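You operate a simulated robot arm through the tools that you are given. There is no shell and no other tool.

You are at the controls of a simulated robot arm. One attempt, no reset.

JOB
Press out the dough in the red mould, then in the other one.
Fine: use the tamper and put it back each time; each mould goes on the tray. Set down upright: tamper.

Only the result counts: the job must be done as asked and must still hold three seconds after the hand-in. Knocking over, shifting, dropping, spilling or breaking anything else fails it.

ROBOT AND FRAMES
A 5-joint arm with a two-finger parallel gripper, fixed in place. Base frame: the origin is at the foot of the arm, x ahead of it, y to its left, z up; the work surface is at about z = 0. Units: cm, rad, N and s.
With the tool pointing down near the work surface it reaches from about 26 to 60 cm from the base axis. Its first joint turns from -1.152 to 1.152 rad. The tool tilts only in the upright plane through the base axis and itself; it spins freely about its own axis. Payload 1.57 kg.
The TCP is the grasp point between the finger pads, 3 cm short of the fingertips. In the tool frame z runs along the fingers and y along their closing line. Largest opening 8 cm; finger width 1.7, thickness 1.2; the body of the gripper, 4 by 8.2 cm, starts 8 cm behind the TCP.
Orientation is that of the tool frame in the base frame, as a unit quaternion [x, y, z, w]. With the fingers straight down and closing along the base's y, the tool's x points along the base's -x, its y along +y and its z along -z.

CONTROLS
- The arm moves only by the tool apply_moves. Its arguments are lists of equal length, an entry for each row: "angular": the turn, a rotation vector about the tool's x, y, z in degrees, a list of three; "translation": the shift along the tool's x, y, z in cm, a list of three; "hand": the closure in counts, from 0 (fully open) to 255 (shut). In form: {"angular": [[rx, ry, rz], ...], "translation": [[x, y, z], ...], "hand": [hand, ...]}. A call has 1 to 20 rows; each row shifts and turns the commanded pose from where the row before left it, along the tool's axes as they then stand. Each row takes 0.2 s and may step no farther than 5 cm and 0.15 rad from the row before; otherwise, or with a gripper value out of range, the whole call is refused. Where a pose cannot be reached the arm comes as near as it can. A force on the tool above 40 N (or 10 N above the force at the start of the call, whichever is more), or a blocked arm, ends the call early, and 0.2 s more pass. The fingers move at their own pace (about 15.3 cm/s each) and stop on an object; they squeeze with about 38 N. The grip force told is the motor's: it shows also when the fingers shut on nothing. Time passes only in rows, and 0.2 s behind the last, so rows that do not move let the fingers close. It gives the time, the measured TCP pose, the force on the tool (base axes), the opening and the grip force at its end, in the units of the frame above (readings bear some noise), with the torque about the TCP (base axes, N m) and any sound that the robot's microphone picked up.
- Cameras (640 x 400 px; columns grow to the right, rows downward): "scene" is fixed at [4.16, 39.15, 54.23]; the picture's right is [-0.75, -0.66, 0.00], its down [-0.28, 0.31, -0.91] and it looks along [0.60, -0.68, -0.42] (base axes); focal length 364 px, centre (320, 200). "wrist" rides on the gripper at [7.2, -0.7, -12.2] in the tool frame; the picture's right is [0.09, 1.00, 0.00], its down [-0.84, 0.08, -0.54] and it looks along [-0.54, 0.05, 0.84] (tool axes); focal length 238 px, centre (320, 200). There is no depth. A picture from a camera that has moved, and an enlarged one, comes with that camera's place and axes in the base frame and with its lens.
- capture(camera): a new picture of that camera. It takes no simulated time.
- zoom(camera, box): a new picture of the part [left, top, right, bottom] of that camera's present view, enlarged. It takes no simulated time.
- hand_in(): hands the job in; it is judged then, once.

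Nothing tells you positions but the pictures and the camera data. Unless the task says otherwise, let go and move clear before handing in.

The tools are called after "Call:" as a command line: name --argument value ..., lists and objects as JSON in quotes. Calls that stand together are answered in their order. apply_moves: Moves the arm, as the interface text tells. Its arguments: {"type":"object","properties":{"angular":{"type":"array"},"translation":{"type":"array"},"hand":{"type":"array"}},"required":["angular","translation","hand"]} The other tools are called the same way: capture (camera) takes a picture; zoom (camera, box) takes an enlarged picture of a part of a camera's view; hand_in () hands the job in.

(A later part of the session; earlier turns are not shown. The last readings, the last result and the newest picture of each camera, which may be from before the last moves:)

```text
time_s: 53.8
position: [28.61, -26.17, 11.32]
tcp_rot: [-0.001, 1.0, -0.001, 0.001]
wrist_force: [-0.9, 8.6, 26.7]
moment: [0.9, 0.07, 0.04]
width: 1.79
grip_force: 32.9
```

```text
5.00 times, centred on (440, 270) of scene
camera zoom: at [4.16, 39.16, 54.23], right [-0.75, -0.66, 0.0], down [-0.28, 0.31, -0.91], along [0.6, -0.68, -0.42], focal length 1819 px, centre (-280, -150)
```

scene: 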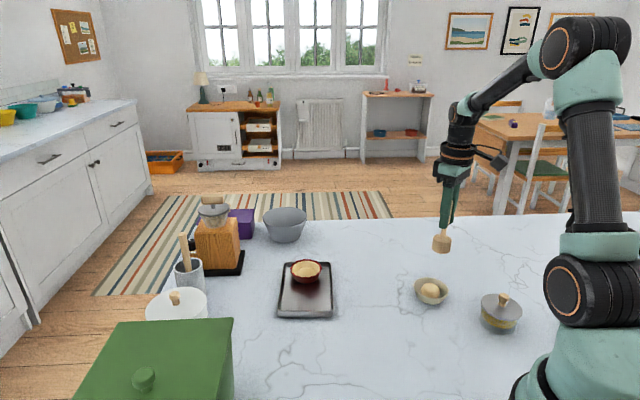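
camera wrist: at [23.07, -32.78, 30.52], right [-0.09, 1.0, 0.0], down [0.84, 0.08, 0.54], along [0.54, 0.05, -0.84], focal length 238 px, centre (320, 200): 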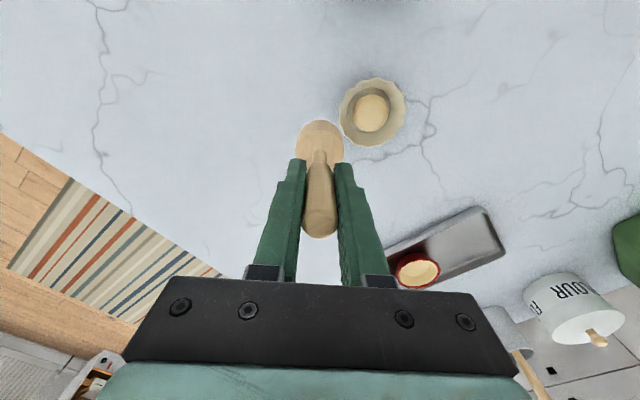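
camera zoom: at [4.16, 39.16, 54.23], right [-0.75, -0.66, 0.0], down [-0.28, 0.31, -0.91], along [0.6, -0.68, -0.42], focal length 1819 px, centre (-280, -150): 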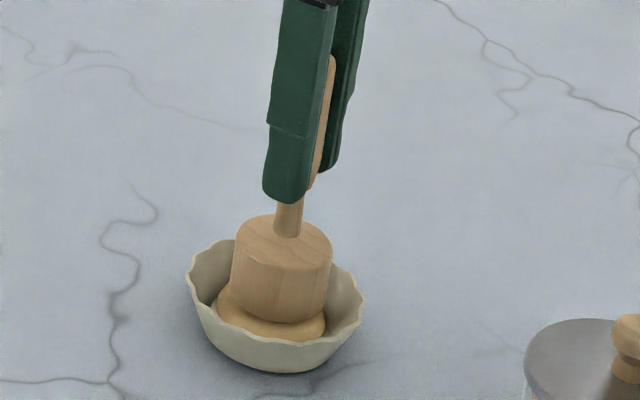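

The dough has flattened and the tamper meets firm resistance at about 27 N, as the red one did. I'll hold briefly and lift.

Call:
apply_moves --angular '[[0, 0, 0], [0, 0, 0], [0, 0, 0]]' --translation '[[0, 0, 0], [0, 0, 0], [0, 0, 0]]' --hand '[255, 255, 255]'

Call:
zoom --camera "scene" --box '[410, 245, 455, 310]'

Call:
zoom --camera "wrist" --box '[220, 60, 420, 185]'

```text
time_s: 54.6
position: [28.72, -26.36, 11.18]
tcp_rot: [0.0, 1.0, -0.001, 0.002]
wrist_force: [0.0, 5.0, 25.3]
moment: [0.49, -0.21, 0.01]
width: 1.79
grip_force: 32.7
```

```text
6.15 times, centred on (432, 278) of scene
camera zoom: at [4.16, 39.16, 54.23], right [-0.75, -0.66, 0.0], down [-0.28, 0.31, -0.91], along [0.6, -0.68, -0.42], focal length 2238 px, centre (-372, -277)
```

zoom: 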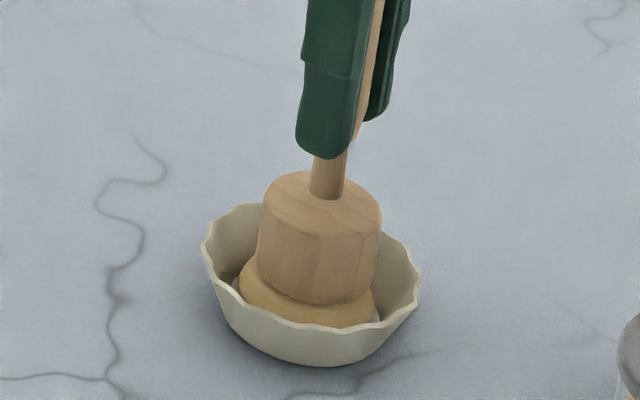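

```text
3.20 times, centred on (320, 122) of wrist
camera zoom: at [21.62, -27.04, 23.4], right [-0.09, 1.0, 0.0], down [0.84, 0.08, 0.54], along [0.54, 0.05, -0.84], focal length 763 px, centre (320, 448)
```

zoom: 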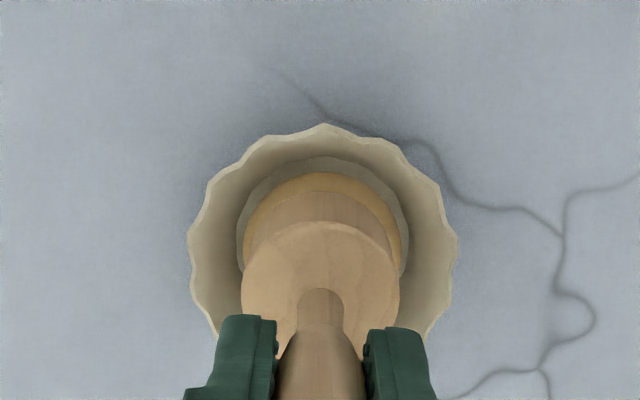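

Call:
apply_moves --angular '[[0, 0, 0], [0, 0, 0], [0, 0, 0], [0, 0, 0], [0, 0, 0], [0, 0, 0]]' --translation '[[0, 0, -0.2], [0, 0, -0.3], [0, 0, -1.5], [0, 0, -2.0], [0, 0, -2.0], [0, 0, 0]]' --hand '[255, 255, 255, 255, 255, 255]'

Call:
zoom --camera "scene" --box '[390, 230, 490, 310]'

Call:
zoom --camera "wrist" --box '[220, 60, 420, 185]'

```text
time_s: 56.0
position: [28.63, -26.21, 17.07]
tcp_rot: [0.0, 1.0, 0.0, -0.001]
wrist_force: [0.4, -0.1, -1.2]
moment: [-0.02, 0.01, 0.0]
width: 1.78
grip_force: 32.3
```

```text
5.00 times, centred on (440, 270) of scene
camera zoom: at [4.16, 39.15, 54.23], right [-0.75, -0.66, 0.0], down [-0.28, 0.31, -0.91], along [0.6, -0.68, -0.42], focal length 1819 px, centre (-280, -150)
```

zoom: 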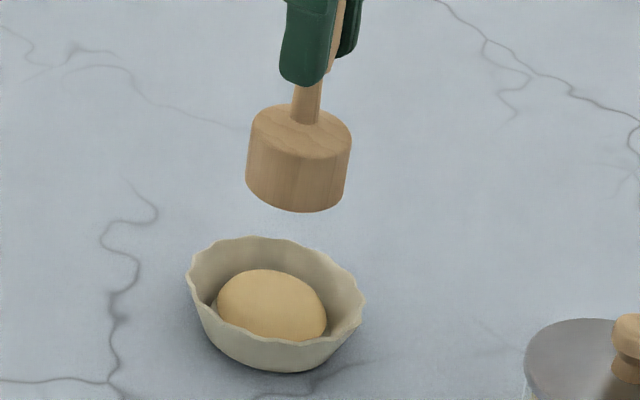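

```text
3.20 times, centred on (320, 122) of wrist
camera zoom: at [21.64, -26.92, 29.29], right [-0.09, 1.0, 0.0], down [0.84, 0.08, 0.54], along [0.54, 0.05, -0.84], focal length 763 px, centre (320, 448)
```

zoom: 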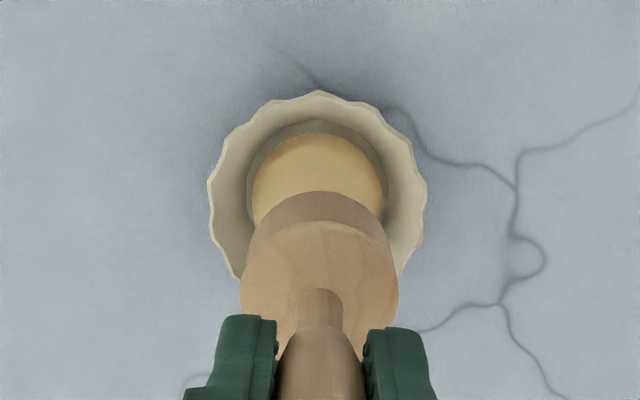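

The dough shows the same flattened stage as the red one did after its first press. I'll press a second time, deeper.

Call:
apply_moves --angular '[[0, 0, 0], [0, 0, 0], [0, 0, 0], [0, 0, 0], [0, 0, 0], [0, 0, 0], [0, 0, 0], [0, 0, 0]]' --translation '[[0, 0, 2.0], [0, 0, 2.0], [0, 0, 1.5], [0, 0, 0.3], [0, 0, 0.3], [0, 0, 0.15], [0, 0, 0.15], [0, 0, 0]]' --hand '[255, 255, 255, 255, 255, 255, 255, 255]'

Call:
zoom --camera "scene" --box '[410, 245, 455, 310]'

```text
time_s: 57.8
position: [28.72, -26.21, 10.73]
tcp_rot: [0.0, 1.0, 0.0, 0.0]
wrist_force: [0.2, -0.4, 3.5]
moment: [0.01, -0.04, 0.0]
width: 1.79
grip_force: 33.0
```

```text
6.15 times, centred on (432, 278) of scene
camera zoom: at [4.16, 39.15, 54.23], right [-0.75, -0.66, 0.0], down [-0.28, 0.31, -0.91], along [0.6, -0.68, -0.42], focal length 2238 px, centre (-372, -277)
```

zoom: 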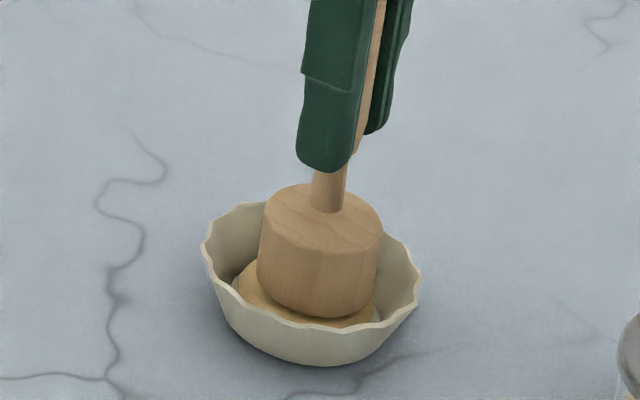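

Call:
apply_moves --angular '[[0, 0, 0], [0, 0, 0], [0, 0, 0], [0, 0, 0]]' --translation '[[0, 0, 0.12], [0, 0, 0.12], [0, 0, 0.12], [0, 0, 0]]' --hand '[255, 255, 255, 255]'

Call:
zoom --camera "scene" --box '[410, 245, 455, 310]'

```text
time_s: 58.8
position: [28.65, -26.17, 10.5]
tcp_rot: [0.0, 1.0, -0.001, 0.0]
wrist_force: [-2.6, 3.1, 26.0]
moment: [0.42, 0.12, 0.02]
width: 1.79
grip_force: 32.8
```

```text
6.15 times, centred on (432, 278) of scene
camera zoom: at [4.16, 39.16, 54.23], right [-0.75, -0.66, 0.0], down [-0.28, 0.31, -0.91], along [0.6, -0.68, -0.42], focal length 2238 px, centre (-372, -277)
```

zoom: 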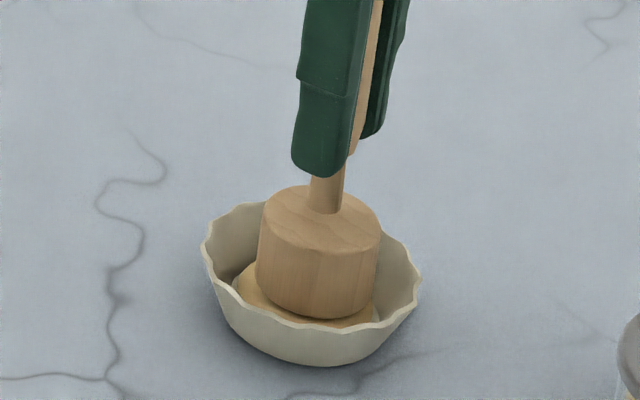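

Call:
apply_moves --angular '[[0, 0, 0], [0, 0, 0], [0, 0, 0], [0, 0, 0], [0, 0, 0]]' --translation '[[0, 0, 0], [0, 0, 0], [0, 0, 0], [0, 0, 0], [0, 0, 0]]' --hand '[255, 255, 255, 255, 255]'

Call:
zoom --camera "scene" --box '[410, 245, 455, 310]'

```text
time_s: 60.0
position: [28.8, -26.22, 10.44]
tcp_rot: [0.0, 1.0, -0.001, 0.0]
wrist_force: [2.9, 0.1, 23.3]
moment: [0.1, -0.53, -0.01]
width: 1.77
grip_force: 32.6
```

```text
6.15 times, centred on (432, 278) of scene
camera zoom: at [4.16, 39.16, 54.23], right [-0.75, -0.66, 0.0], down [-0.28, 0.31, -0.91], along [0.6, -0.68, -0.42], focal length 2238 px, centre (-372, -277)
```

zoom: 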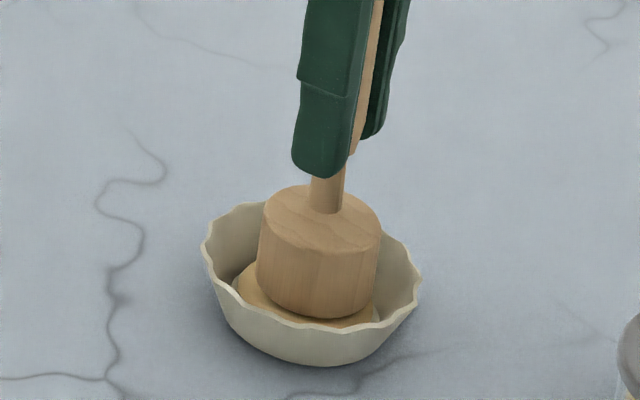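

Holding doesn't change it. As with the red one, a fresh stroke seems to be needed, so I'll lift and press again slowly.

Call:
apply_moves --angular '[[0, 0, 0], [0, 0, 0], [0, 0, 0], [0, 0, 0], [0, 0, 0], [0, 0, 0], [0, 0, 0]]' --translation '[[0, 0, -0.2], [0, 0, -0.3], [0, 0, -1.5], [0, 0, -2.0], [0, 0, -2.0], [0, 0, -2.0], [0, 0, 0]]' --hand '[255, 255, 255, 255, 255, 255, 255]'

Call:
zoom --camera "scene" --box '[390, 230, 490, 310]'

Call:
zoom --camera "wrist" --box '[220, 60, 420, 260]'

```text
time_s: 61.6
position: [28.56, -26.22, 18.26]
tcp_rot: [0.0, 1.0, 0.0, 0.0]
wrist_force: [0.0, -0.6, -0.9]
moment: [-0.03, 0.02, 0.04]
width: 1.8
grip_force: 32.4
```

```text
5.00 times, centred on (440, 270) of scene
camera zoom: at [4.16, 39.15, 54.23], right [-0.75, -0.66, 0.0], down [-0.28, 0.31, -0.91], along [0.6, -0.68, -0.42], focal length 1819 px, centre (-280, -150)
```

zoom: 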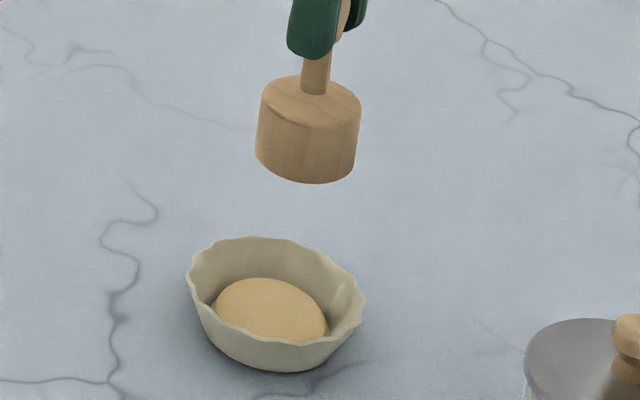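

```text
2.00 times, centred on (320, 160) of wrist
camera zoom: at [21.54, -27.02, 30.56], right [-0.09, 1.0, 0.0], down [0.84, 0.08, 0.54], along [0.54, 0.05, -0.84], focal length 477 px, centre (320, 280)
```

zoom: 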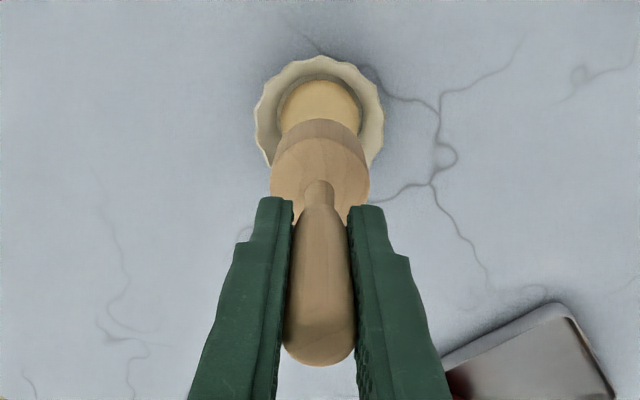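

The dough is flatter now. I'll do a third stroke.

Call:
apply_moves --angular '[[0, 0, 0], [0, 0, 0], [0, 0, 0], [0, 0, 0], [0, 0, 0], [0, 0, 0], [0, 0, 0], [0, 0, 0]]' --translation '[[0, 0, 2.0], [0, 0, 2.0], [0, 0, 2.0], [0, 0, 1.0], [0, 0, 0.5], [0, 0, 0.2], [0, 0, 0.1], [0, 0, 0]]' --hand '[255, 255, 255, 255, 255, 255, 255, 255]'

Call:
zoom --camera "scene" --box '[410, 245, 455, 310]'

```text
time_s: 63.4
position: [28.82, -26.22, 10.44]
tcp_rot: [0.0, 1.0, 0.0, 0.0]
wrist_force: [-0.4, 1.3, -0.3]
moment: [0.02, 0.05, 0.01]
width: 1.78
grip_force: 32.9
```

```text
6.15 times, centred on (432, 278) of scene
camera zoom: at [4.16, 39.15, 54.23], right [-0.75, -0.66, 0.0], down [-0.28, 0.31, -0.91], along [0.6, -0.68, -0.42], focal length 2238 px, centre (-372, -277)
```

zoom: 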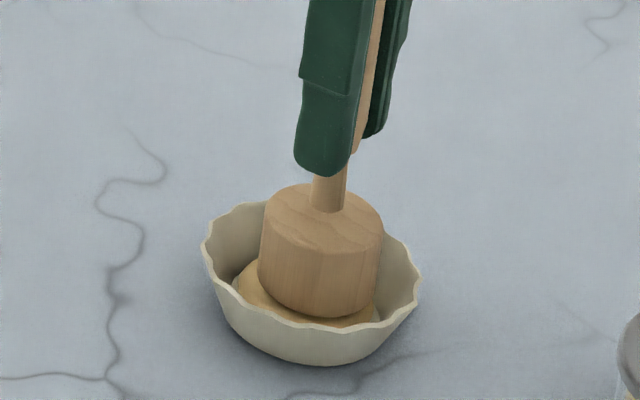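

Call:
apply_moves --angular '[[0, 0, 0], [0, 0, 0], [0, 0, 0]]' --translation '[[0, 0, 0.1], [0, 0, 0.1], [0, 0, 0]]' --hand '[255, 255, 255]'

Call:
zoom --camera "scene" --box '[410, 245, 455, 310]'

```text
time_s: 64.2
position: [28.6, -26.2, 10.32]
tcp_rot: [0.0, 1.0, 0.0, 0.001]
wrist_force: [0.8, 0.0, 0.4]
moment: [0.0, -0.1, 0.03]
width: 1.8
grip_force: 31.9
```

```text
6.15 times, centred on (432, 278) of scene
camera zoom: at [4.16, 39.15, 54.23], right [-0.75, -0.66, 0.0], down [-0.28, 0.31, -0.91], along [0.6, -0.68, -0.42], focal length 2238 px, centre (-372, -277)
```

zoom: 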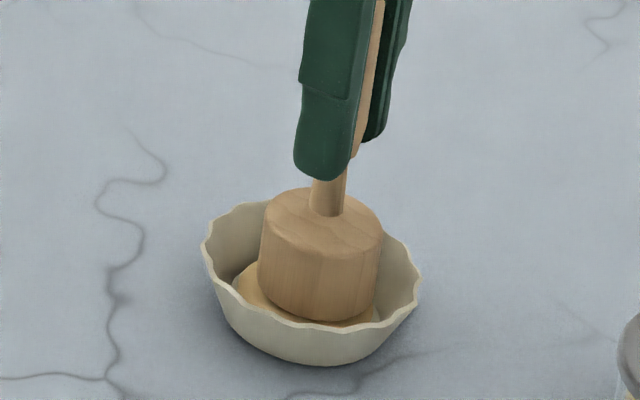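

Call:
apply_moves --angular '[[0, 0, 0], [0, 0, 0], [0, 0, 0]]' --translation '[[0, 0, 0.1], [0, 0, 0.1], [0, 0, 0]]' --hand '[255, 255, 255]'

Call:
zoom --camera "scene" --box '[410, 245, 455, 310]'

```text
time_s: 65.0
position: [28.64, -26.23, 10.1]
tcp_rot: [0.0, 1.0, 0.0, 0.0]
wrist_force: [0.3, 0.6, 1.5]
moment: [0.07, -0.05, 0.03]
width: 1.8
grip_force: 32.9
```

```text
6.15 times, centred on (432, 278) of scene
camera zoom: at [4.16, 39.15, 54.23], right [-0.75, -0.66, 0.0], down [-0.28, 0.31, -0.91], along [0.6, -0.68, -0.42], focal length 2238 px, centre (-372, -277)
```

zoom: 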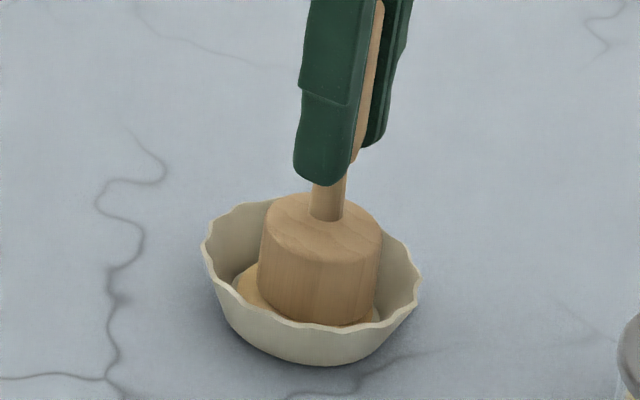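

Call:
apply_moves --angular '[[0, 0, 0], [0, 0, 0], [0, 0, 0]]' --translation '[[0, 0, 0.1], [0, 0, 0.1], [0, 0, 0]]' --hand '[255, 255, 255]'

Call:
zoom --camera "scene" --box '[410, 245, 455, 310]'

```text
time_s: 65.8
position: [28.55, -26.35, 9.83]
tcp_rot: [0.0, 1.0, 0.0, 0.0]
wrist_force: [0.5, -0.8, 3.0]
moment: [-0.09, -0.08, -0.01]
width: 1.78
grip_force: 32.6
```

```text
6.15 times, centred on (432, 278) of scene
camera zoom: at [4.16, 39.15, 54.23], right [-0.75, -0.66, 0.0], down [-0.28, 0.31, -0.91], along [0.6, -0.68, -0.42], focal length 2238 px, centre (-372, -277)
```

zoom: 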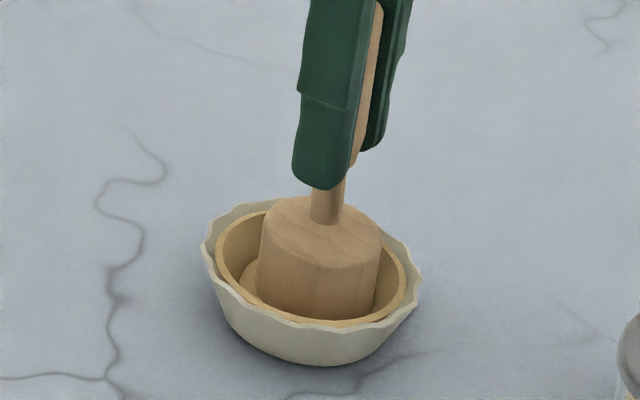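

The cream mould is now lined as well. I'll lift the tamper and return it to its spot at (40.65, -30.2).

Call:
apply_moves --angular '[[0, 0, 0], [0, 0, 0], [0, 0, 0], [0, 0, 0], [0, 0, 0], [0, 0, 0], [0, 0, 0], [0, 0, 0], [0, 0, 0], [0, 0, 0], [0, 0, 0], [0, 0, 0]]' --translation '[[0, 0, -0.2], [0, 0, -0.8], [0, 0, -2.0], [0, 0, -3.0], [0, 0, -3.0], [0, 0, 0], [-3.03, -1.03, 0], [-3.03, -1.03, 0], [-3.02, -1.03, 0], [-3.02, -1.03, 0], [0, 0, 0], [0, 0, 0]]' --hand '[255, 255, 255, 255, 255, 255, 255, 255, 255, 255, 255, 255]'

Call:
capture --camera "scene"

Call:
zoom --camera "scene" --box '[370, 200, 460, 310]'

```text
time_s: 68.4
position: [40.77, -30.43, 18.69]
tcp_rot: [0.0, 1.0, 0.001, -0.001]
wrist_force: [-1.0, 0.3, -1.3]
moment: [0.01, -0.01, -0.01]
width: 1.78
grip_force: 31.9
```

```text
taken
```

scene: 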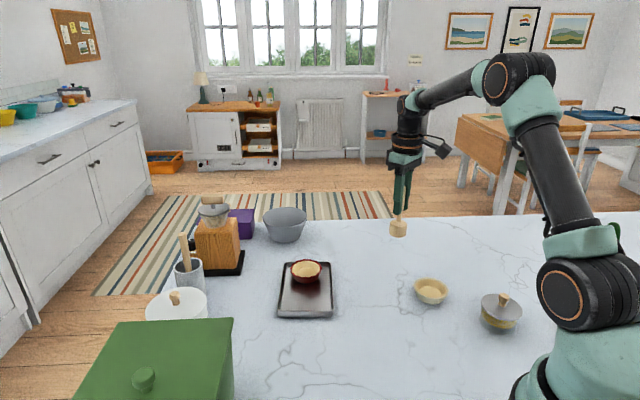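

```text
3.64 times, centred on (415, 255) of scene
camera zoom: at [4.17, 39.15, 54.23], right [-0.75, -0.66, 0.0], down [-0.28, 0.31, -0.91], along [0.6, -0.68, -0.42], focal length 1323 px, centre (-26, 0)
```

zoom: 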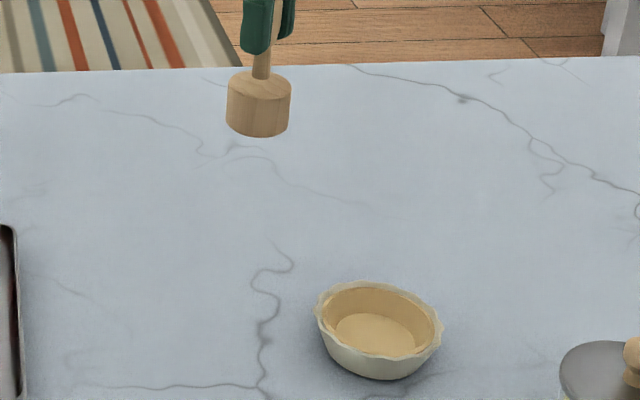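

Both doughs are pressed out. I'll lower the tamper to just above the counter.

Call:
apply_moves --angular '[[0, 0, 0], [0, 0, 0], [0, 0, 0], [0, 0, 0], [0, 0, 0], [0, 0, 0]]' --translation '[[0, 0, 2.5], [0, 0, 2.5], [0, 0, 2.5], [0, 0, 1.5], [0, 0, 0.5], [0, 0, 0]]' --hand '[255, 255, 255, 255, 255, 255]'

Call:
zoom --camera "scene" --box '[350, 190, 440, 290]'

Call:
capture --camera "wrist"

```text
time_s: 69.8
position: [40.62, -30.36, 9.39]
tcp_rot: [0.0, 1.0, 0.0, 0.0]
wrist_force: [0.3, 0.3, -1.5]
moment: [0.01, -0.02, 0.04]
width: 1.79
grip_force: 32.5
```

```text
4.00 times, centred on (395, 240) of scene
camera zoom: at [4.16, 39.15, 54.23], right [-0.75, -0.66, 0.0], down [-0.28, 0.31, -0.91], along [0.6, -0.68, -0.42], focal length 1455 px, centre (20, 40)
```

zoom: 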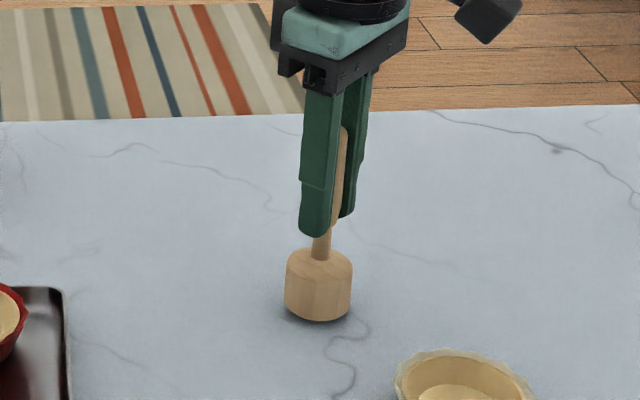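

```text
taken
camera wrist: at [33.6, -31.14, 21.72], right [-0.09, 1.0, 0.0], down [0.84, 0.08, 0.54], along [0.54, 0.05, -0.84], focal length 238 px, centre (320, 200)
```

wrist: 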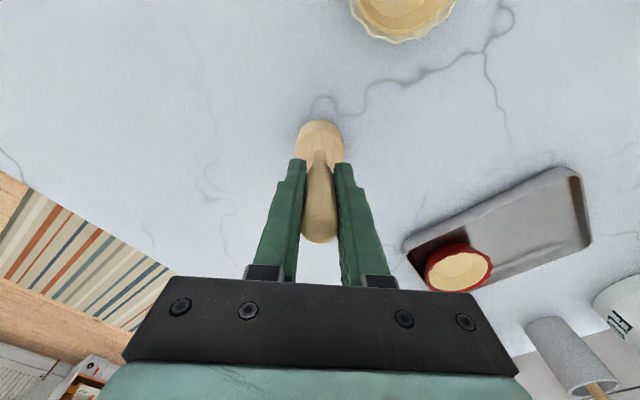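

Call:
apply_moves --angular '[[0, 0, 0], [0, 0, 0], [0, 0, 0], [0, 0, 0]]' --translation '[[0, 0, 0.2], [0, 0, 0.1], [0, 0, 0.06], [0, 0, 0]]' --hand '[255, 255, 255, 255]'

```text
time_s: 70.8
position: [40.7, -30.36, 9.12]
tcp_rot: [0.0, 1.0, 0.0, -0.001]
wrist_force: [-1.0, 0.5, -1.2]
moment: [-0.03, 0.0, 0.0]
width: 1.81
grip_force: 32.5
```

Call:
apply_moves --angular '[[0, 0, 0], [0, 0, 0], [0, 0, 0]]' --translation '[[0, 0, 0.05], [0, 0, 0.03], [0, 0, 0]]' --hand '[255, 255, 255]'

Call:
zoom --camera "scene" --box '[350, 190, 440, 290]'

```text
time_s: 71.6
position: [40.73, -30.18, 8.97]
tcp_rot: [-0.001, 1.0, 0.0, 0.0]
wrist_force: [0.2, -0.7, -2.2]
moment: [0.02, -0.02, 0.0]
width: 1.79
grip_force: 32.7
```

```text
4.00 times, centred on (395, 240) of scene
camera zoom: at [4.16, 39.15, 54.23], right [-0.75, -0.66, 0.0], down [-0.28, 0.31, -0.91], along [0.6, -0.68, -0.42], focal length 1455 px, centre (20, 40)
```

zoom: 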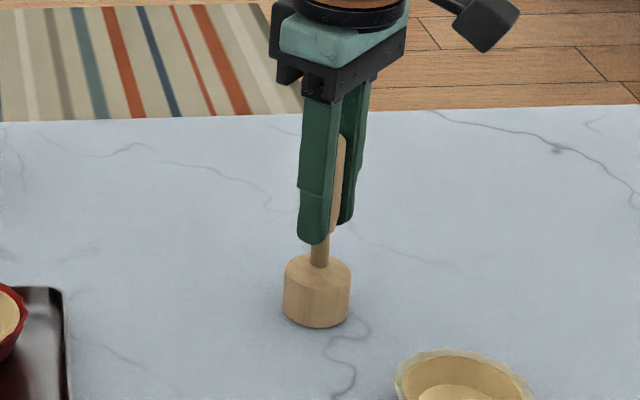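

Call:
apply_moves --angular '[[0, 0, 0], [0, 0, 0], [0, 0, 0]]' --translation '[[0, 0, 0.04], [0, 0, 0.03], [0, 0, 0]]' --hand '[255, 255, 255]'

```text
time_s: 72.4
position: [40.83, -30.32, 8.97]
tcp_rot: [0.0, 1.0, 0.0, 0.0]
wrist_force: [-5.0, 0.6, 7.8]
moment: [-0.01, 0.18, 0.0]
width: 1.8
grip_force: 32.4
```

Contact at about 8 N, so the tamper stands on the counter. I'll release it gently and check.

Call:
apply_moves --angular '[[0, 0, 0], [0, 0, 0], [0, 0, 0], [0, 0, 0], [0, 0, 0]]' --translation '[[0, 0, -0.03], [0, 0, 0], [0, 0, 0], [0, 0, 0], [0, 0, 0]]' --hand '[255, 185, 150, 0, 0]'

Call:
zoom --camera "scene" --box '[350, 190, 440, 290]'

Call:
capture --camera "wrist"

```text
time_s: 73.6
position: [40.75, -30.39, 8.86]
tcp_rot: [0.0, 1.0, 0.001, 0.0]
wrist_force: [-0.1, 0.4, 0.1]
moment: [-0.01, 0.04, -0.01]
width: 8.01
grip_force: 0.1
```

```text
4.00 times, centred on (395, 240) of scene
camera zoom: at [4.16, 39.15, 54.23], right [-0.75, -0.66, 0.0], down [-0.28, 0.31, -0.91], along [0.6, -0.68, -0.42], focal length 1455 px, centre (20, 40)
```

zoom: 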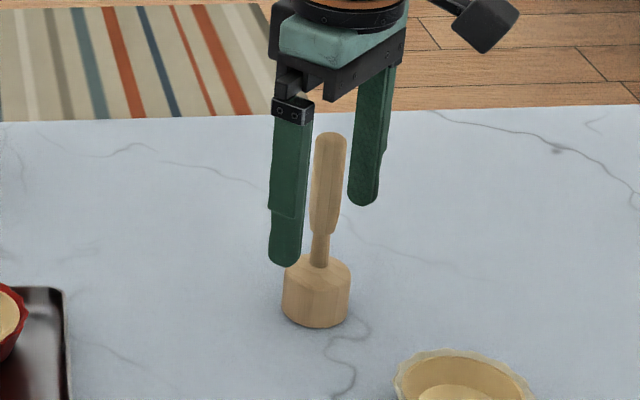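

```text
taken
camera wrist: at [33.66, -31.1, 21.15], right [-0.09, 1.0, 0.0], down [0.84, 0.08, 0.54], along [0.54, 0.05, -0.84], focal length 238 px, centre (320, 200)
```

wrist: 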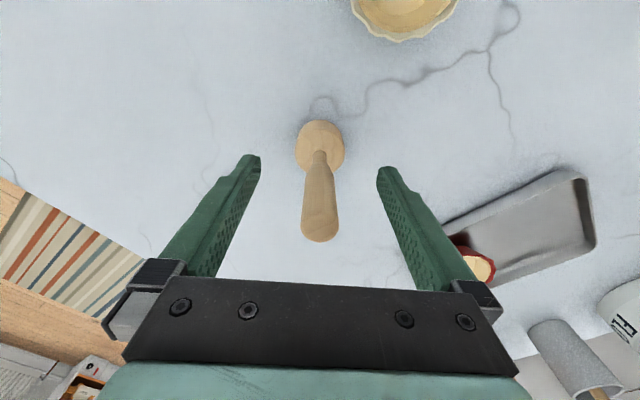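

The tamper stands exactly where it was at the start. Next I'll move over the cream mould with the hand open.

Call:
apply_moves --angular '[[0, 0, 0], [0, 0, 0], [0, 0, 0], [0, 0, 0], [0, 0, 0], [0, 0, 0], [0, 0, 0], [0, 0, 0], [0, 0, 0], [0, 0, 0], [0, 0, 0]]' --translation '[[0, 0, -2.5], [0, 0, -2.5], [0, 0, -2.5], [0, 0, -2.5], [4.02, 1.39, 0], [4.02, 1.39, 0], [4.01, 1.39, 0], [0, 0, 3.5], [0, 0, 3.5], [0, 0, 3.0], [0, 0, 0]]' --hand '[0, 0, 0, 0, 0, 0, 0, 0, 0, 0, 0]'

Call:
zoom --camera "wrist" --box '[220, 80, 420, 205]'

Call:
zoom --camera "scene" --box '[370, 220, 490, 320]'

```text
time_s: 76.0
position: [28.64, -26.19, 9.05]
tcp_rot: [-0.001, 1.0, 0.0, 0.0]
wrist_force: [-0.4, -0.4, -0.2]
moment: [0.01, 0.02, -0.02]
width: 8.02
grip_force: 0.0
```

```text
3.20 times, centred on (320, 142) of wrist
camera zoom: at [21.52, -26.88, 21.12], right [-0.09, 1.0, 0.0], down [0.84, 0.08, 0.54], along [0.54, 0.05, -0.84], focal length 763 px, centre (320, 384)
```

zoom: 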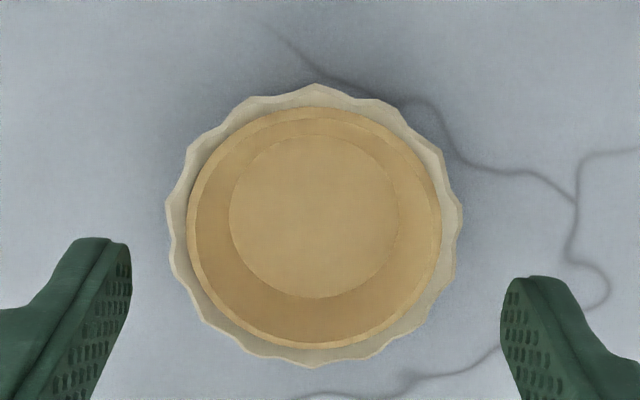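

```text
4.00 times, centred on (430, 270) of scene
camera zoom: at [4.16, 39.15, 54.23], right [-0.75, -0.66, 0.0], down [-0.28, 0.31, -0.91], along [0.6, -0.68, -0.42], focal length 1455 px, centre (-120, -80)
```

zoom: 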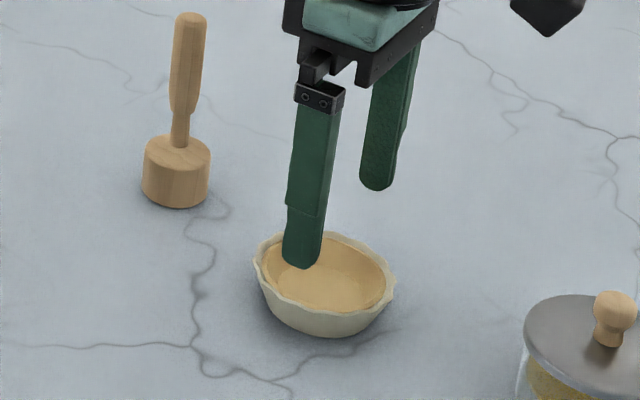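

Well centred. I'll lower until the tips reach rim level and check again.

Call:
apply_moves --angular '[[0, 0, 0], [0, 0, 0], [0, 0, 0], [0, 0, 0]]' --translation '[[0.05, -0.04, 1.5], [0, 0, 1.0], [0, 0, 0.7], [0, 0, 0]]' --hand '[0, 0, 0, 0]'

Call:
zoom --camera "wrist" --box '[220, 80, 420, 205]'

Call:
zoom --camera "scene" --box '[390, 240, 490, 320]'

```text
time_s: 77.0
position: [28.67, -26.19, 5.72]
tcp_rot: [0.0, 1.0, 0.0, 0.0]
wrist_force: [0.3, -0.1, -0.3]
moment: [0.01, 0.02, -0.02]
width: 8.01
grip_force: 0.1
```

```text
3.20 times, centred on (320, 142) of wrist
camera zoom: at [21.53, -26.96, 17.94], right [-0.09, 1.0, 0.0], down [0.84, 0.08, 0.54], along [0.54, 0.05, -0.84], focal length 763 px, centre (320, 384)
```

zoom: 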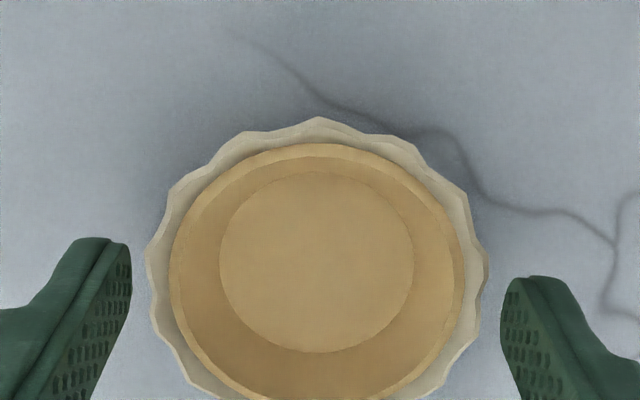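

```text
5.00 times, centred on (440, 280) of scene
camera zoom: at [4.16, 39.15, 54.23], right [-0.75, -0.66, 0.0], down [-0.28, 0.31, -0.91], along [0.6, -0.68, -0.42], focal length 1819 px, centre (-280, -200)
```

zoom: 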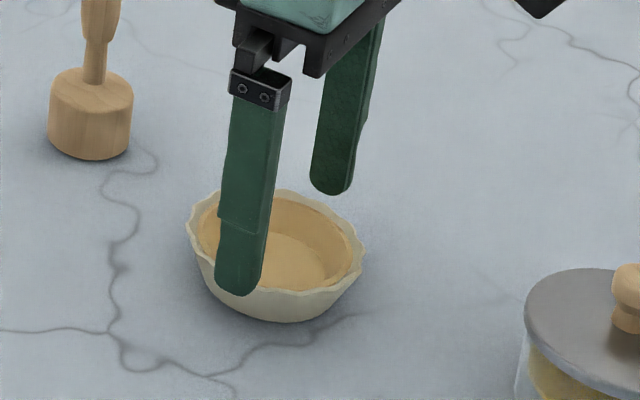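

Centred within a millimetre. I'll lower to grip depth and close gently.

Call:
apply_moves --angular '[[0, 0, 0], [0, 0, 0], [0, 0, 0], [0, 0, 0], [0, 0, 0], [0, 0, 0], [0, 0, 0], [0, 0, 0], [0, 0, 0]]' --translation '[[0, 0, 0.65], [0, 0, 0.6], [0, 0, 0], [0, 0, 0], [0, 0, 0], [0, 0, 0], [0, 0, 0], [0, 0, 0], [0, 0, 0]]' --hand '[0, 0, 0, 8, 14, 20, 40, 120, 255]'

Call:
zoom --camera "wrist" --box '[220, 100, 420, 225]'

Call:
zoom --camera "scene" --box '[390, 240, 490, 320]'

```text
time_s: 79.0
position: [28.62, -26.24, 4.6]
tcp_rot: [-0.001, 1.0, 0.0, 0.0]
wrist_force: [-0.3, -1.2, 0.2]
moment: [0.01, -0.04, 0.01]
width: 7.48
grip_force: 38.3
```

```text
3.20 times, centred on (320, 162) of wrist
camera zoom: at [21.54, -26.98, 16.73], right [-0.09, 1.0, 0.0], down [0.84, 0.08, 0.54], along [0.54, 0.05, -0.84], focal length 763 px, centre (320, 320)
```

zoom: 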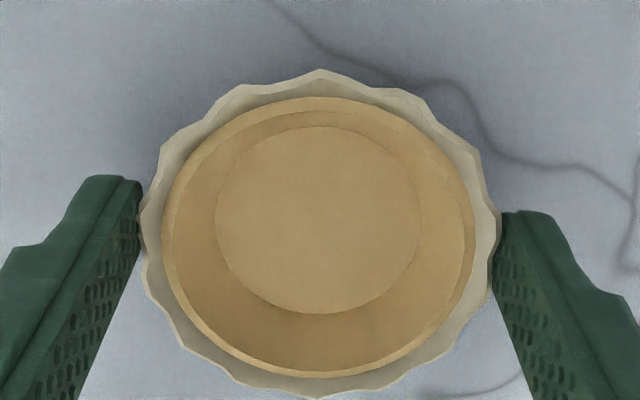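

```text
5.00 times, centred on (440, 280) of scene
camera zoom: at [4.16, 39.15, 54.23], right [-0.75, -0.66, 0.0], down [-0.28, 0.31, -0.91], along [0.6, -0.68, -0.42], focal length 1819 px, centre (-280, -200)
```

zoom: 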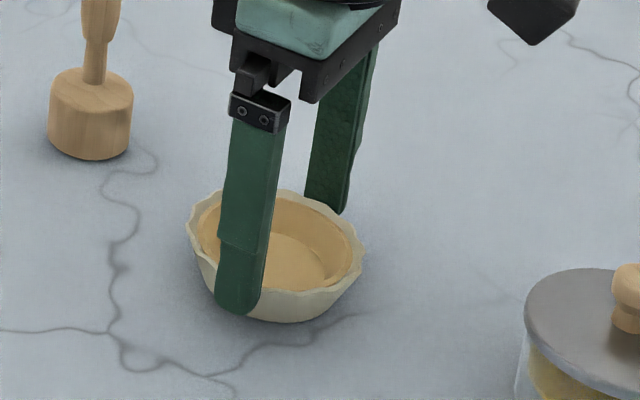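

The cream mould is gripped at 7.48 cm. I'll lift it slowly and check that it's level before carrying it.

Call:
apply_moves --angular '[[0, 0, 0], [0, 0, 0], [0, 0, 0], [0, 0, 0], [0, 0, 0], [0, 0, 0]]' --translation '[[0, 0, -0.3], [0, 0, -0.7], [0, 0, -1.5], [0, 0, -2.0], [0, 0, -2.0], [0, 0, 0]]' --hand '[255, 255, 255, 255, 255, 255]'

Call:
zoom --camera "wrist" --box '[220, 100, 420, 225]'

Call:
zoom --camera "scene" --box '[390, 220, 490, 320]'

```text
time_s: 80.4
position: [28.69, -26.15, 11.14]
tcp_rot: [0.0, 1.0, -0.001, 0.0]
wrist_force: [0.2, -0.4, -2.6]
moment: [0.01, 0.0, 0.0]
width: 7.45
grip_force: 37.9
```

```text
3.20 times, centred on (320, 162) of wrist
camera zoom: at [21.66, -26.94, 23.35], right [-0.09, 1.0, 0.0], down [0.84, 0.08, 0.54], along [0.54, 0.05, -0.84], focal length 763 px, centre (320, 320)
```

zoom: 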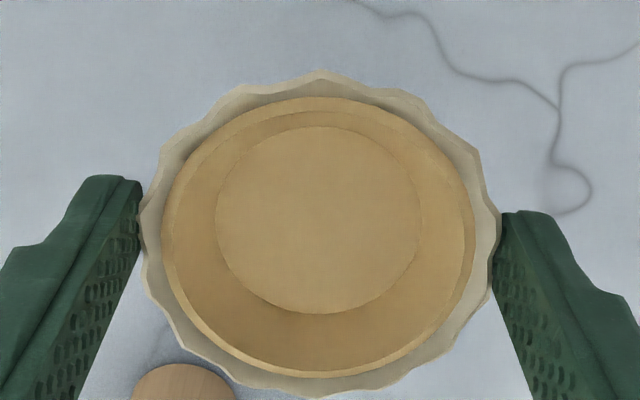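

```text
4.00 times, centred on (440, 270) of scene
camera zoom: at [4.16, 39.15, 54.23], right [-0.75, -0.66, 0.0], down [-0.28, 0.31, -0.91], along [0.6, -0.68, -0.42], focal length 1455 px, centre (-160, -80)
```

zoom: 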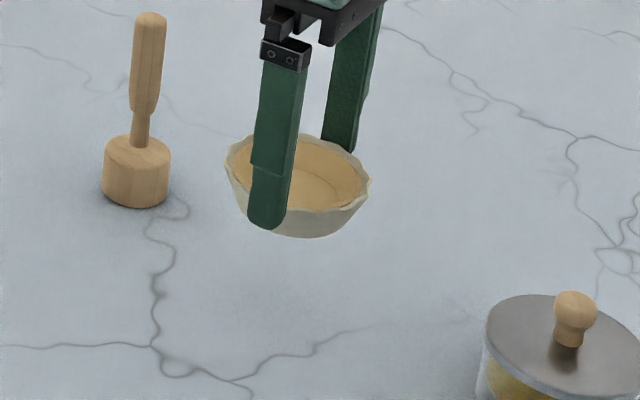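

It's level. I'll carry it to the near half of the tray at about (48.2, -6.2), away from the tamper.

Call:
apply_moves --angular '[[0, 0, 0], [0, 0, 0], [0, 0, 0], [0, 0, 0], [0, 0, 0], [0, 0, 0], [0, 0, 0], [0, 0, 0], [0, 0, 0], [0, 0, 0], [0, 0, 0], [0, 0, 6], [0, 0, 6], [0, 0, 0]]' --translation '[[0, 0, -3.0], [-1.962, 1.993, 0], [-1.962, 1.993, 0], [-1.962, 1.993, 0], [-1.962, 1.993, 0], [-1.962, 1.993, 0], [-1.962, 1.993, 0], [-1.962, 1.993, 0], [-1.962, 1.993, 0], [-1.962, 1.993, 0], [-1.962, 1.993, 0], [0, 0, 0], [0, 0, 0], [0, 0, 0]]' --hand '[255, 255, 255, 255, 255, 255, 255, 255, 255, 255, 255, 255, 255, 255]'

Call:
capture --camera "wrist"

Call:
zoom --camera "scene" --box '[250, 210, 370, 325]'

```text
time_s: 83.4
position: [48.21, -6.27, 13.92]
tcp_rot: [0.105, 0.994, -0.001, 0.0]
wrist_force: [0.3, -0.1, -1.6]
moment: [-0.02, 0.01, 0.0]
width: 7.46
grip_force: 38.1
```

```text
taken
camera wrist: at [41.17, -5.54, 26.2], right [0.12, 0.99, 0.0], down [0.83, -0.1, 0.54], along [0.54, -0.06, -0.84], focal length 238 px, centre (320, 200)
```

wrist: 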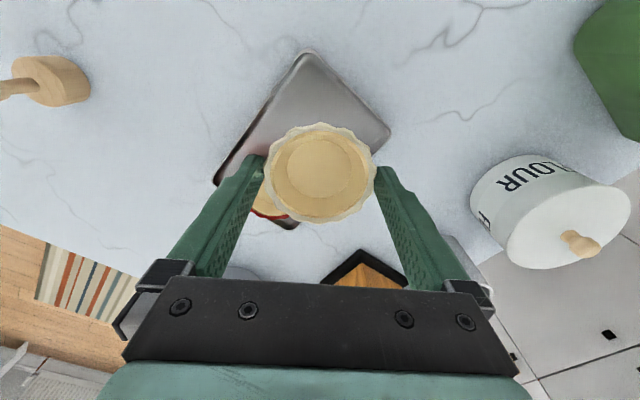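

```text
3.48 times, centred on (310, 268) of scene
camera zoom: at [4.17, 39.15, 54.23], right [-0.75, -0.66, 0.0], down [-0.28, 0.31, -0.91], along [0.6, -0.68, -0.42], focal length 1265 px, centre (355, -35)
```

zoom: 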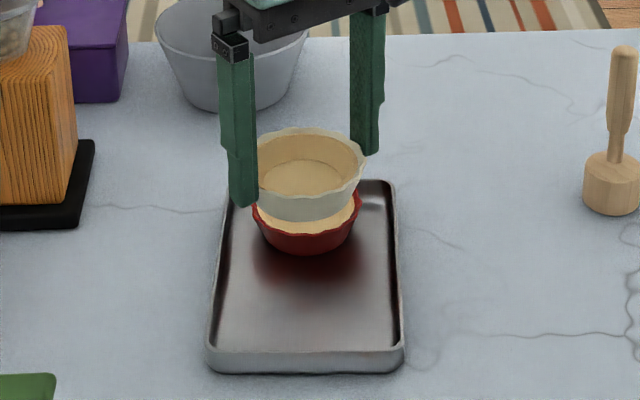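

The cream mould is above the near half with clearance from the red one. I'll lower it.

Call:
apply_moves --angular '[[0, 0, 0], [0, 0, 0], [0, 0, 0], [0, 0, 0], [0, 0, 0]]' --translation '[[0, 0, 2.0], [0, 0, 2.0], [0, 0, 2.0], [0, 0, 1.3], [0, 0, 0]]' --hand '[255, 255, 255, 255, 255]'

Call:
capture --camera "wrist"

Call:
zoom --camera "scene" --box '[260, 230, 350, 325]'

```text
time_s: 84.6
position: [48.34, -6.15, 6.72]
tcp_rot: [0.104, 0.995, 0.0, -0.001]
wrist_force: [-0.1, -0.4, -1.1]
moment: [-0.01, -0.02, -0.02]
width: 7.48
grip_force: 38.3
```

```text
taken
camera wrist: at [41.3, -5.49, 18.84], right [0.12, 0.99, 0.0], down [0.83, -0.1, 0.54], along [0.54, -0.06, -0.84], focal length 238 px, centre (320, 200)
```

wrist: 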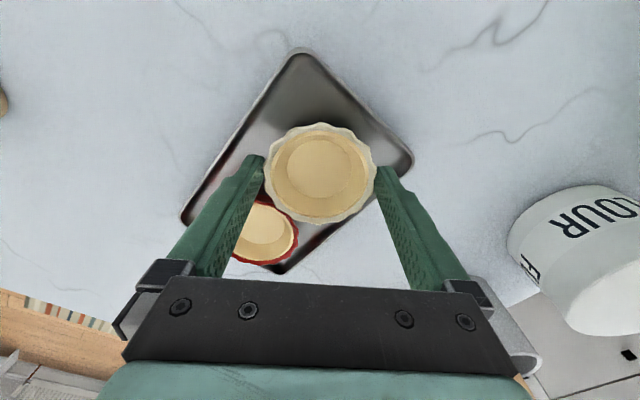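

```text
4.21 times, centred on (305, 278) of scene
camera zoom: at [4.17, 39.15, 54.23], right [-0.75, -0.66, 0.0], down [-0.28, 0.31, -0.91], along [0.6, -0.68, -0.42], focal length 1531 px, centre (383, -126)
```

zoom: 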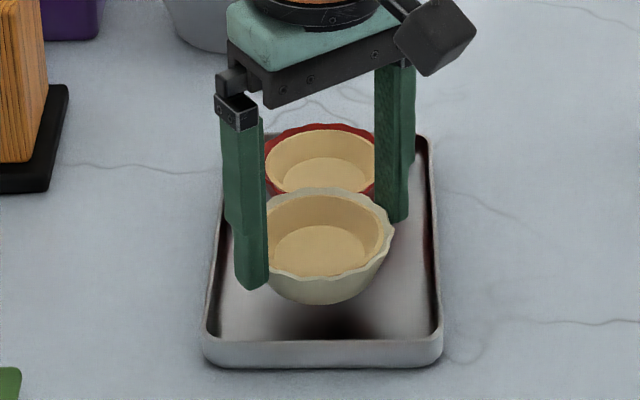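

Call:
apply_moves --angular '[[0, 0, 0], [0, 0, 0], [0, 0, 0], [0, 0, 0], [0, 0, 0]]' --translation '[[0, 0, 0.6], [0, 0, 0.5], [0, 0, 0.3], [0, 0, 0.2], [0, 0, 0]]' --hand '[255, 255, 255, 255, 255]'

Call:
zoom --camera "wrist" --box '[180, 50, 440, 280]'

Call:
zoom --camera "scene" --box '[270, 245, 345, 325]'

```text
time_s: 85.8
position: [48.25, -6.2, 5.14]
tcp_rot: [0.105, 0.994, 0.0, 0.0]
wrist_force: [0.4, 0.3, -1.9]
moment: [0.01, 0.01, 0.02]
width: 7.48
grip_force: 38.2
```

```text
1.74 times, centred on (310, 165) of wrist
camera zoom: at [41.27, -5.54, 17.28], right [0.12, 0.99, 0.0], down [0.83, -0.1, 0.54], along [0.54, -0.06, -0.84], focal length 414 px, centre (337, 261)
```

zoom: 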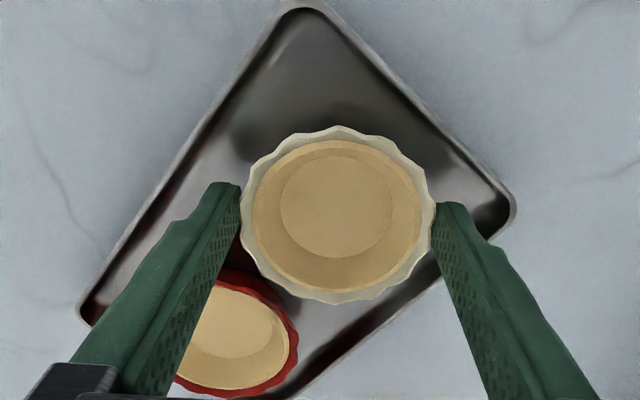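

```text
5.00 times, centred on (308, 285) of scene
camera zoom: at [4.17, 39.15, 54.23], right [-0.75, -0.66, 0.0], down [-0.28, 0.31, -0.91], along [0.6, -0.68, -0.42], focal length 1819 px, centre (382, -225)
```

zoom: 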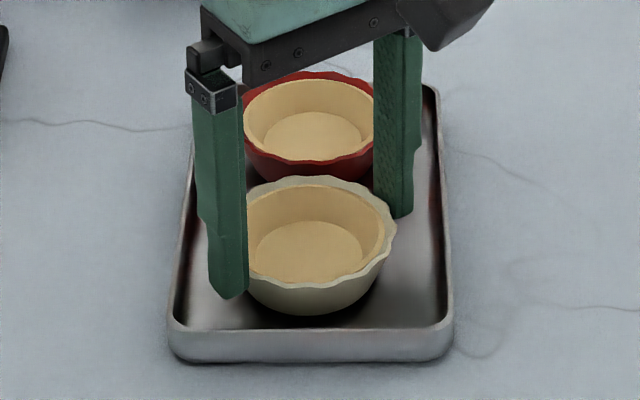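

There's clear space around the mould and both fingers are inside the walls. I'll lower the last bit to contact.

Call:
apply_moves --angular '[[0, 0, 0], [0, 0, 0], [0, 0, 0]]' --translation '[[0, 0, 0.1], [0, 0, 0.08], [0, 0, 0]]' --hand '[255, 255, 255]'

```text
time_s: 86.6
position: [48.19, -6.23, 4.92]
tcp_rot: [0.104, 0.995, -0.001, 0.0]
wrist_force: [-3.4, 1.0, 6.7]
moment: [0.11, 0.08, 0.05]
width: 7.5
grip_force: 37.5
```

Contact at about 7 N, so it's resting on the tray floor. I'll release gently.

Call:
apply_moves --angular '[[0, 0, 0], [0, 0, 0], [0, 0, 0], [0, 0, 0]]' --translation '[[0, 0, 0], [0, 0, 0], [0, 0, 0], [0, 0, 0]]' --hand '[12, 5, 0, 0]'

Call:
zoom --camera "wrist" --box '[210, 80, 430, 230]'

Call:
zoom --camera "scene" --box '[270, 245, 345, 325]'

```text
time_s: 87.6
position: [48.18, -6.3, 4.9]
tcp_rot: [0.104, 0.995, 0.0, 0.0]
wrist_force: [-0.3, 0.8, -0.3]
moment: [-0.02, -0.01, 0.01]
width: 8.0
grip_force: 0.1
```

```text
2.67 times, centred on (320, 155) of wrist
camera zoom: at [41.2, -5.59, 17.08], right [0.12, 0.99, 0.0], down [0.83, -0.1, 0.54], along [0.54, -0.06, -0.84], focal length 636 px, centre (320, 320)
```

zoom: 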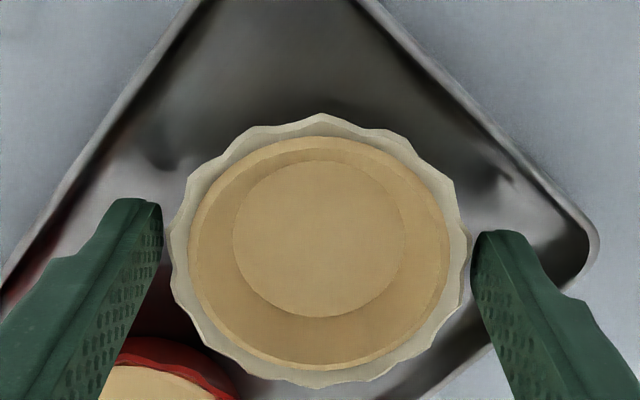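

```text
5.00 times, centred on (308, 285) of scene
camera zoom: at [4.16, 39.15, 54.23], right [-0.75, -0.66, 0.0], down [-0.28, 0.31, -0.91], along [0.6, -0.68, -0.42], focal length 1819 px, centre (382, -225)
```

zoom: 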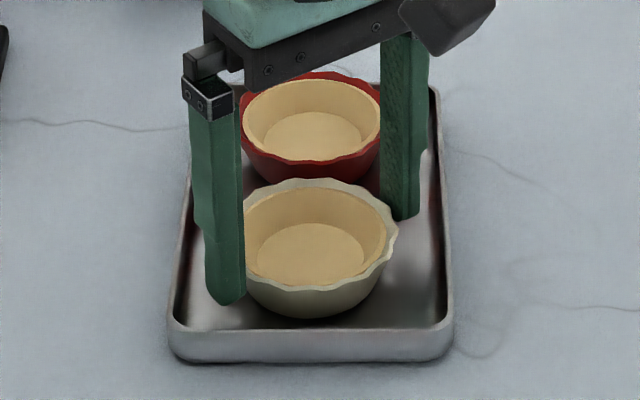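

The mould is free of both fingers and sits flat in the tray. I'll rise straight up and check the whole scene.

Call:
apply_moves --angular '[[0, 0, 0], [0, 0, 0], [0, 0, 0], [0, 0, 0], [0, 0, 0], [0, 0, 0], [0, 0, 0], [0, 0, 0]]' --translation '[[0, 0, -0.5], [0, 0, -1.0], [0, 0, -1.5], [0, 0, -3.0], [0, 0, -4.0], [0, 0, -4.0], [0, 0, -4.0], [0, 0, 0]]' --hand '[0, 0, 0, 0, 0, 0, 0, 0]'

Call:
capture --camera "scene"

Call:
zoom --camera "scene" --box '[260, 210, 460, 335]'

Call:
capture --camera "wrist"

```text
time_s: 89.4
position: [48.15, -6.22, 22.81]
tcp_rot: [0.105, 0.994, 0.0, 0.0]
wrist_force: [0.0, -0.5, -0.1]
moment: [0.01, -0.03, -0.01]
width: 8.01
grip_force: 0.0
```

```text
taken
```

scene: 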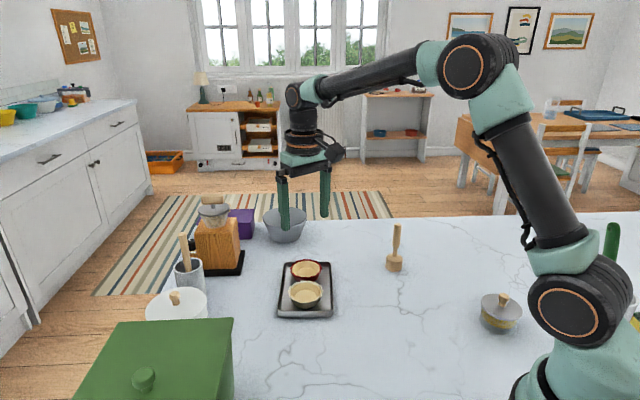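

```text
3.20 times, centred on (360, 272) of scene
camera zoom: at [4.16, 39.15, 54.23], right [-0.75, -0.66, 0.0], down [-0.28, 0.31, -0.91], along [0.6, -0.68, -0.42], focal length 1164 px, centre (192, -32)
```

zoom: 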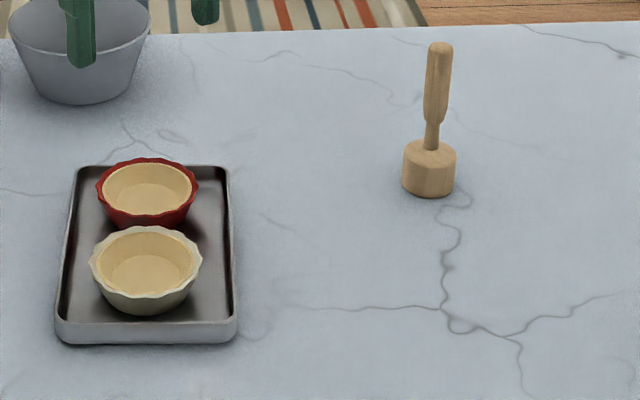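

```text
taken
camera wrist: at [41.11, -5.56, 35.04], right [0.12, 0.99, 0.0], down [0.83, -0.1, 0.54], along [0.54, -0.06, -0.84], focal length 238 px, centre (320, 200)
```

wrist: 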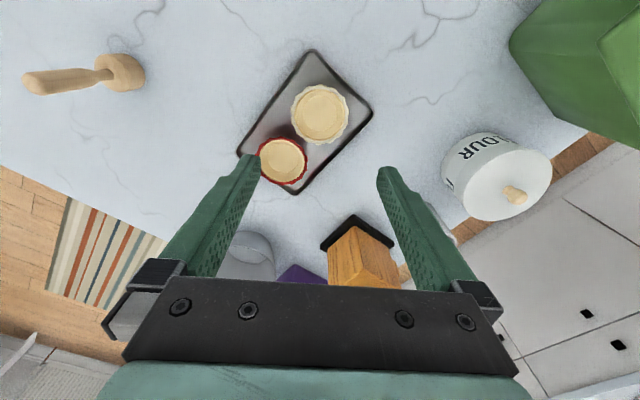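

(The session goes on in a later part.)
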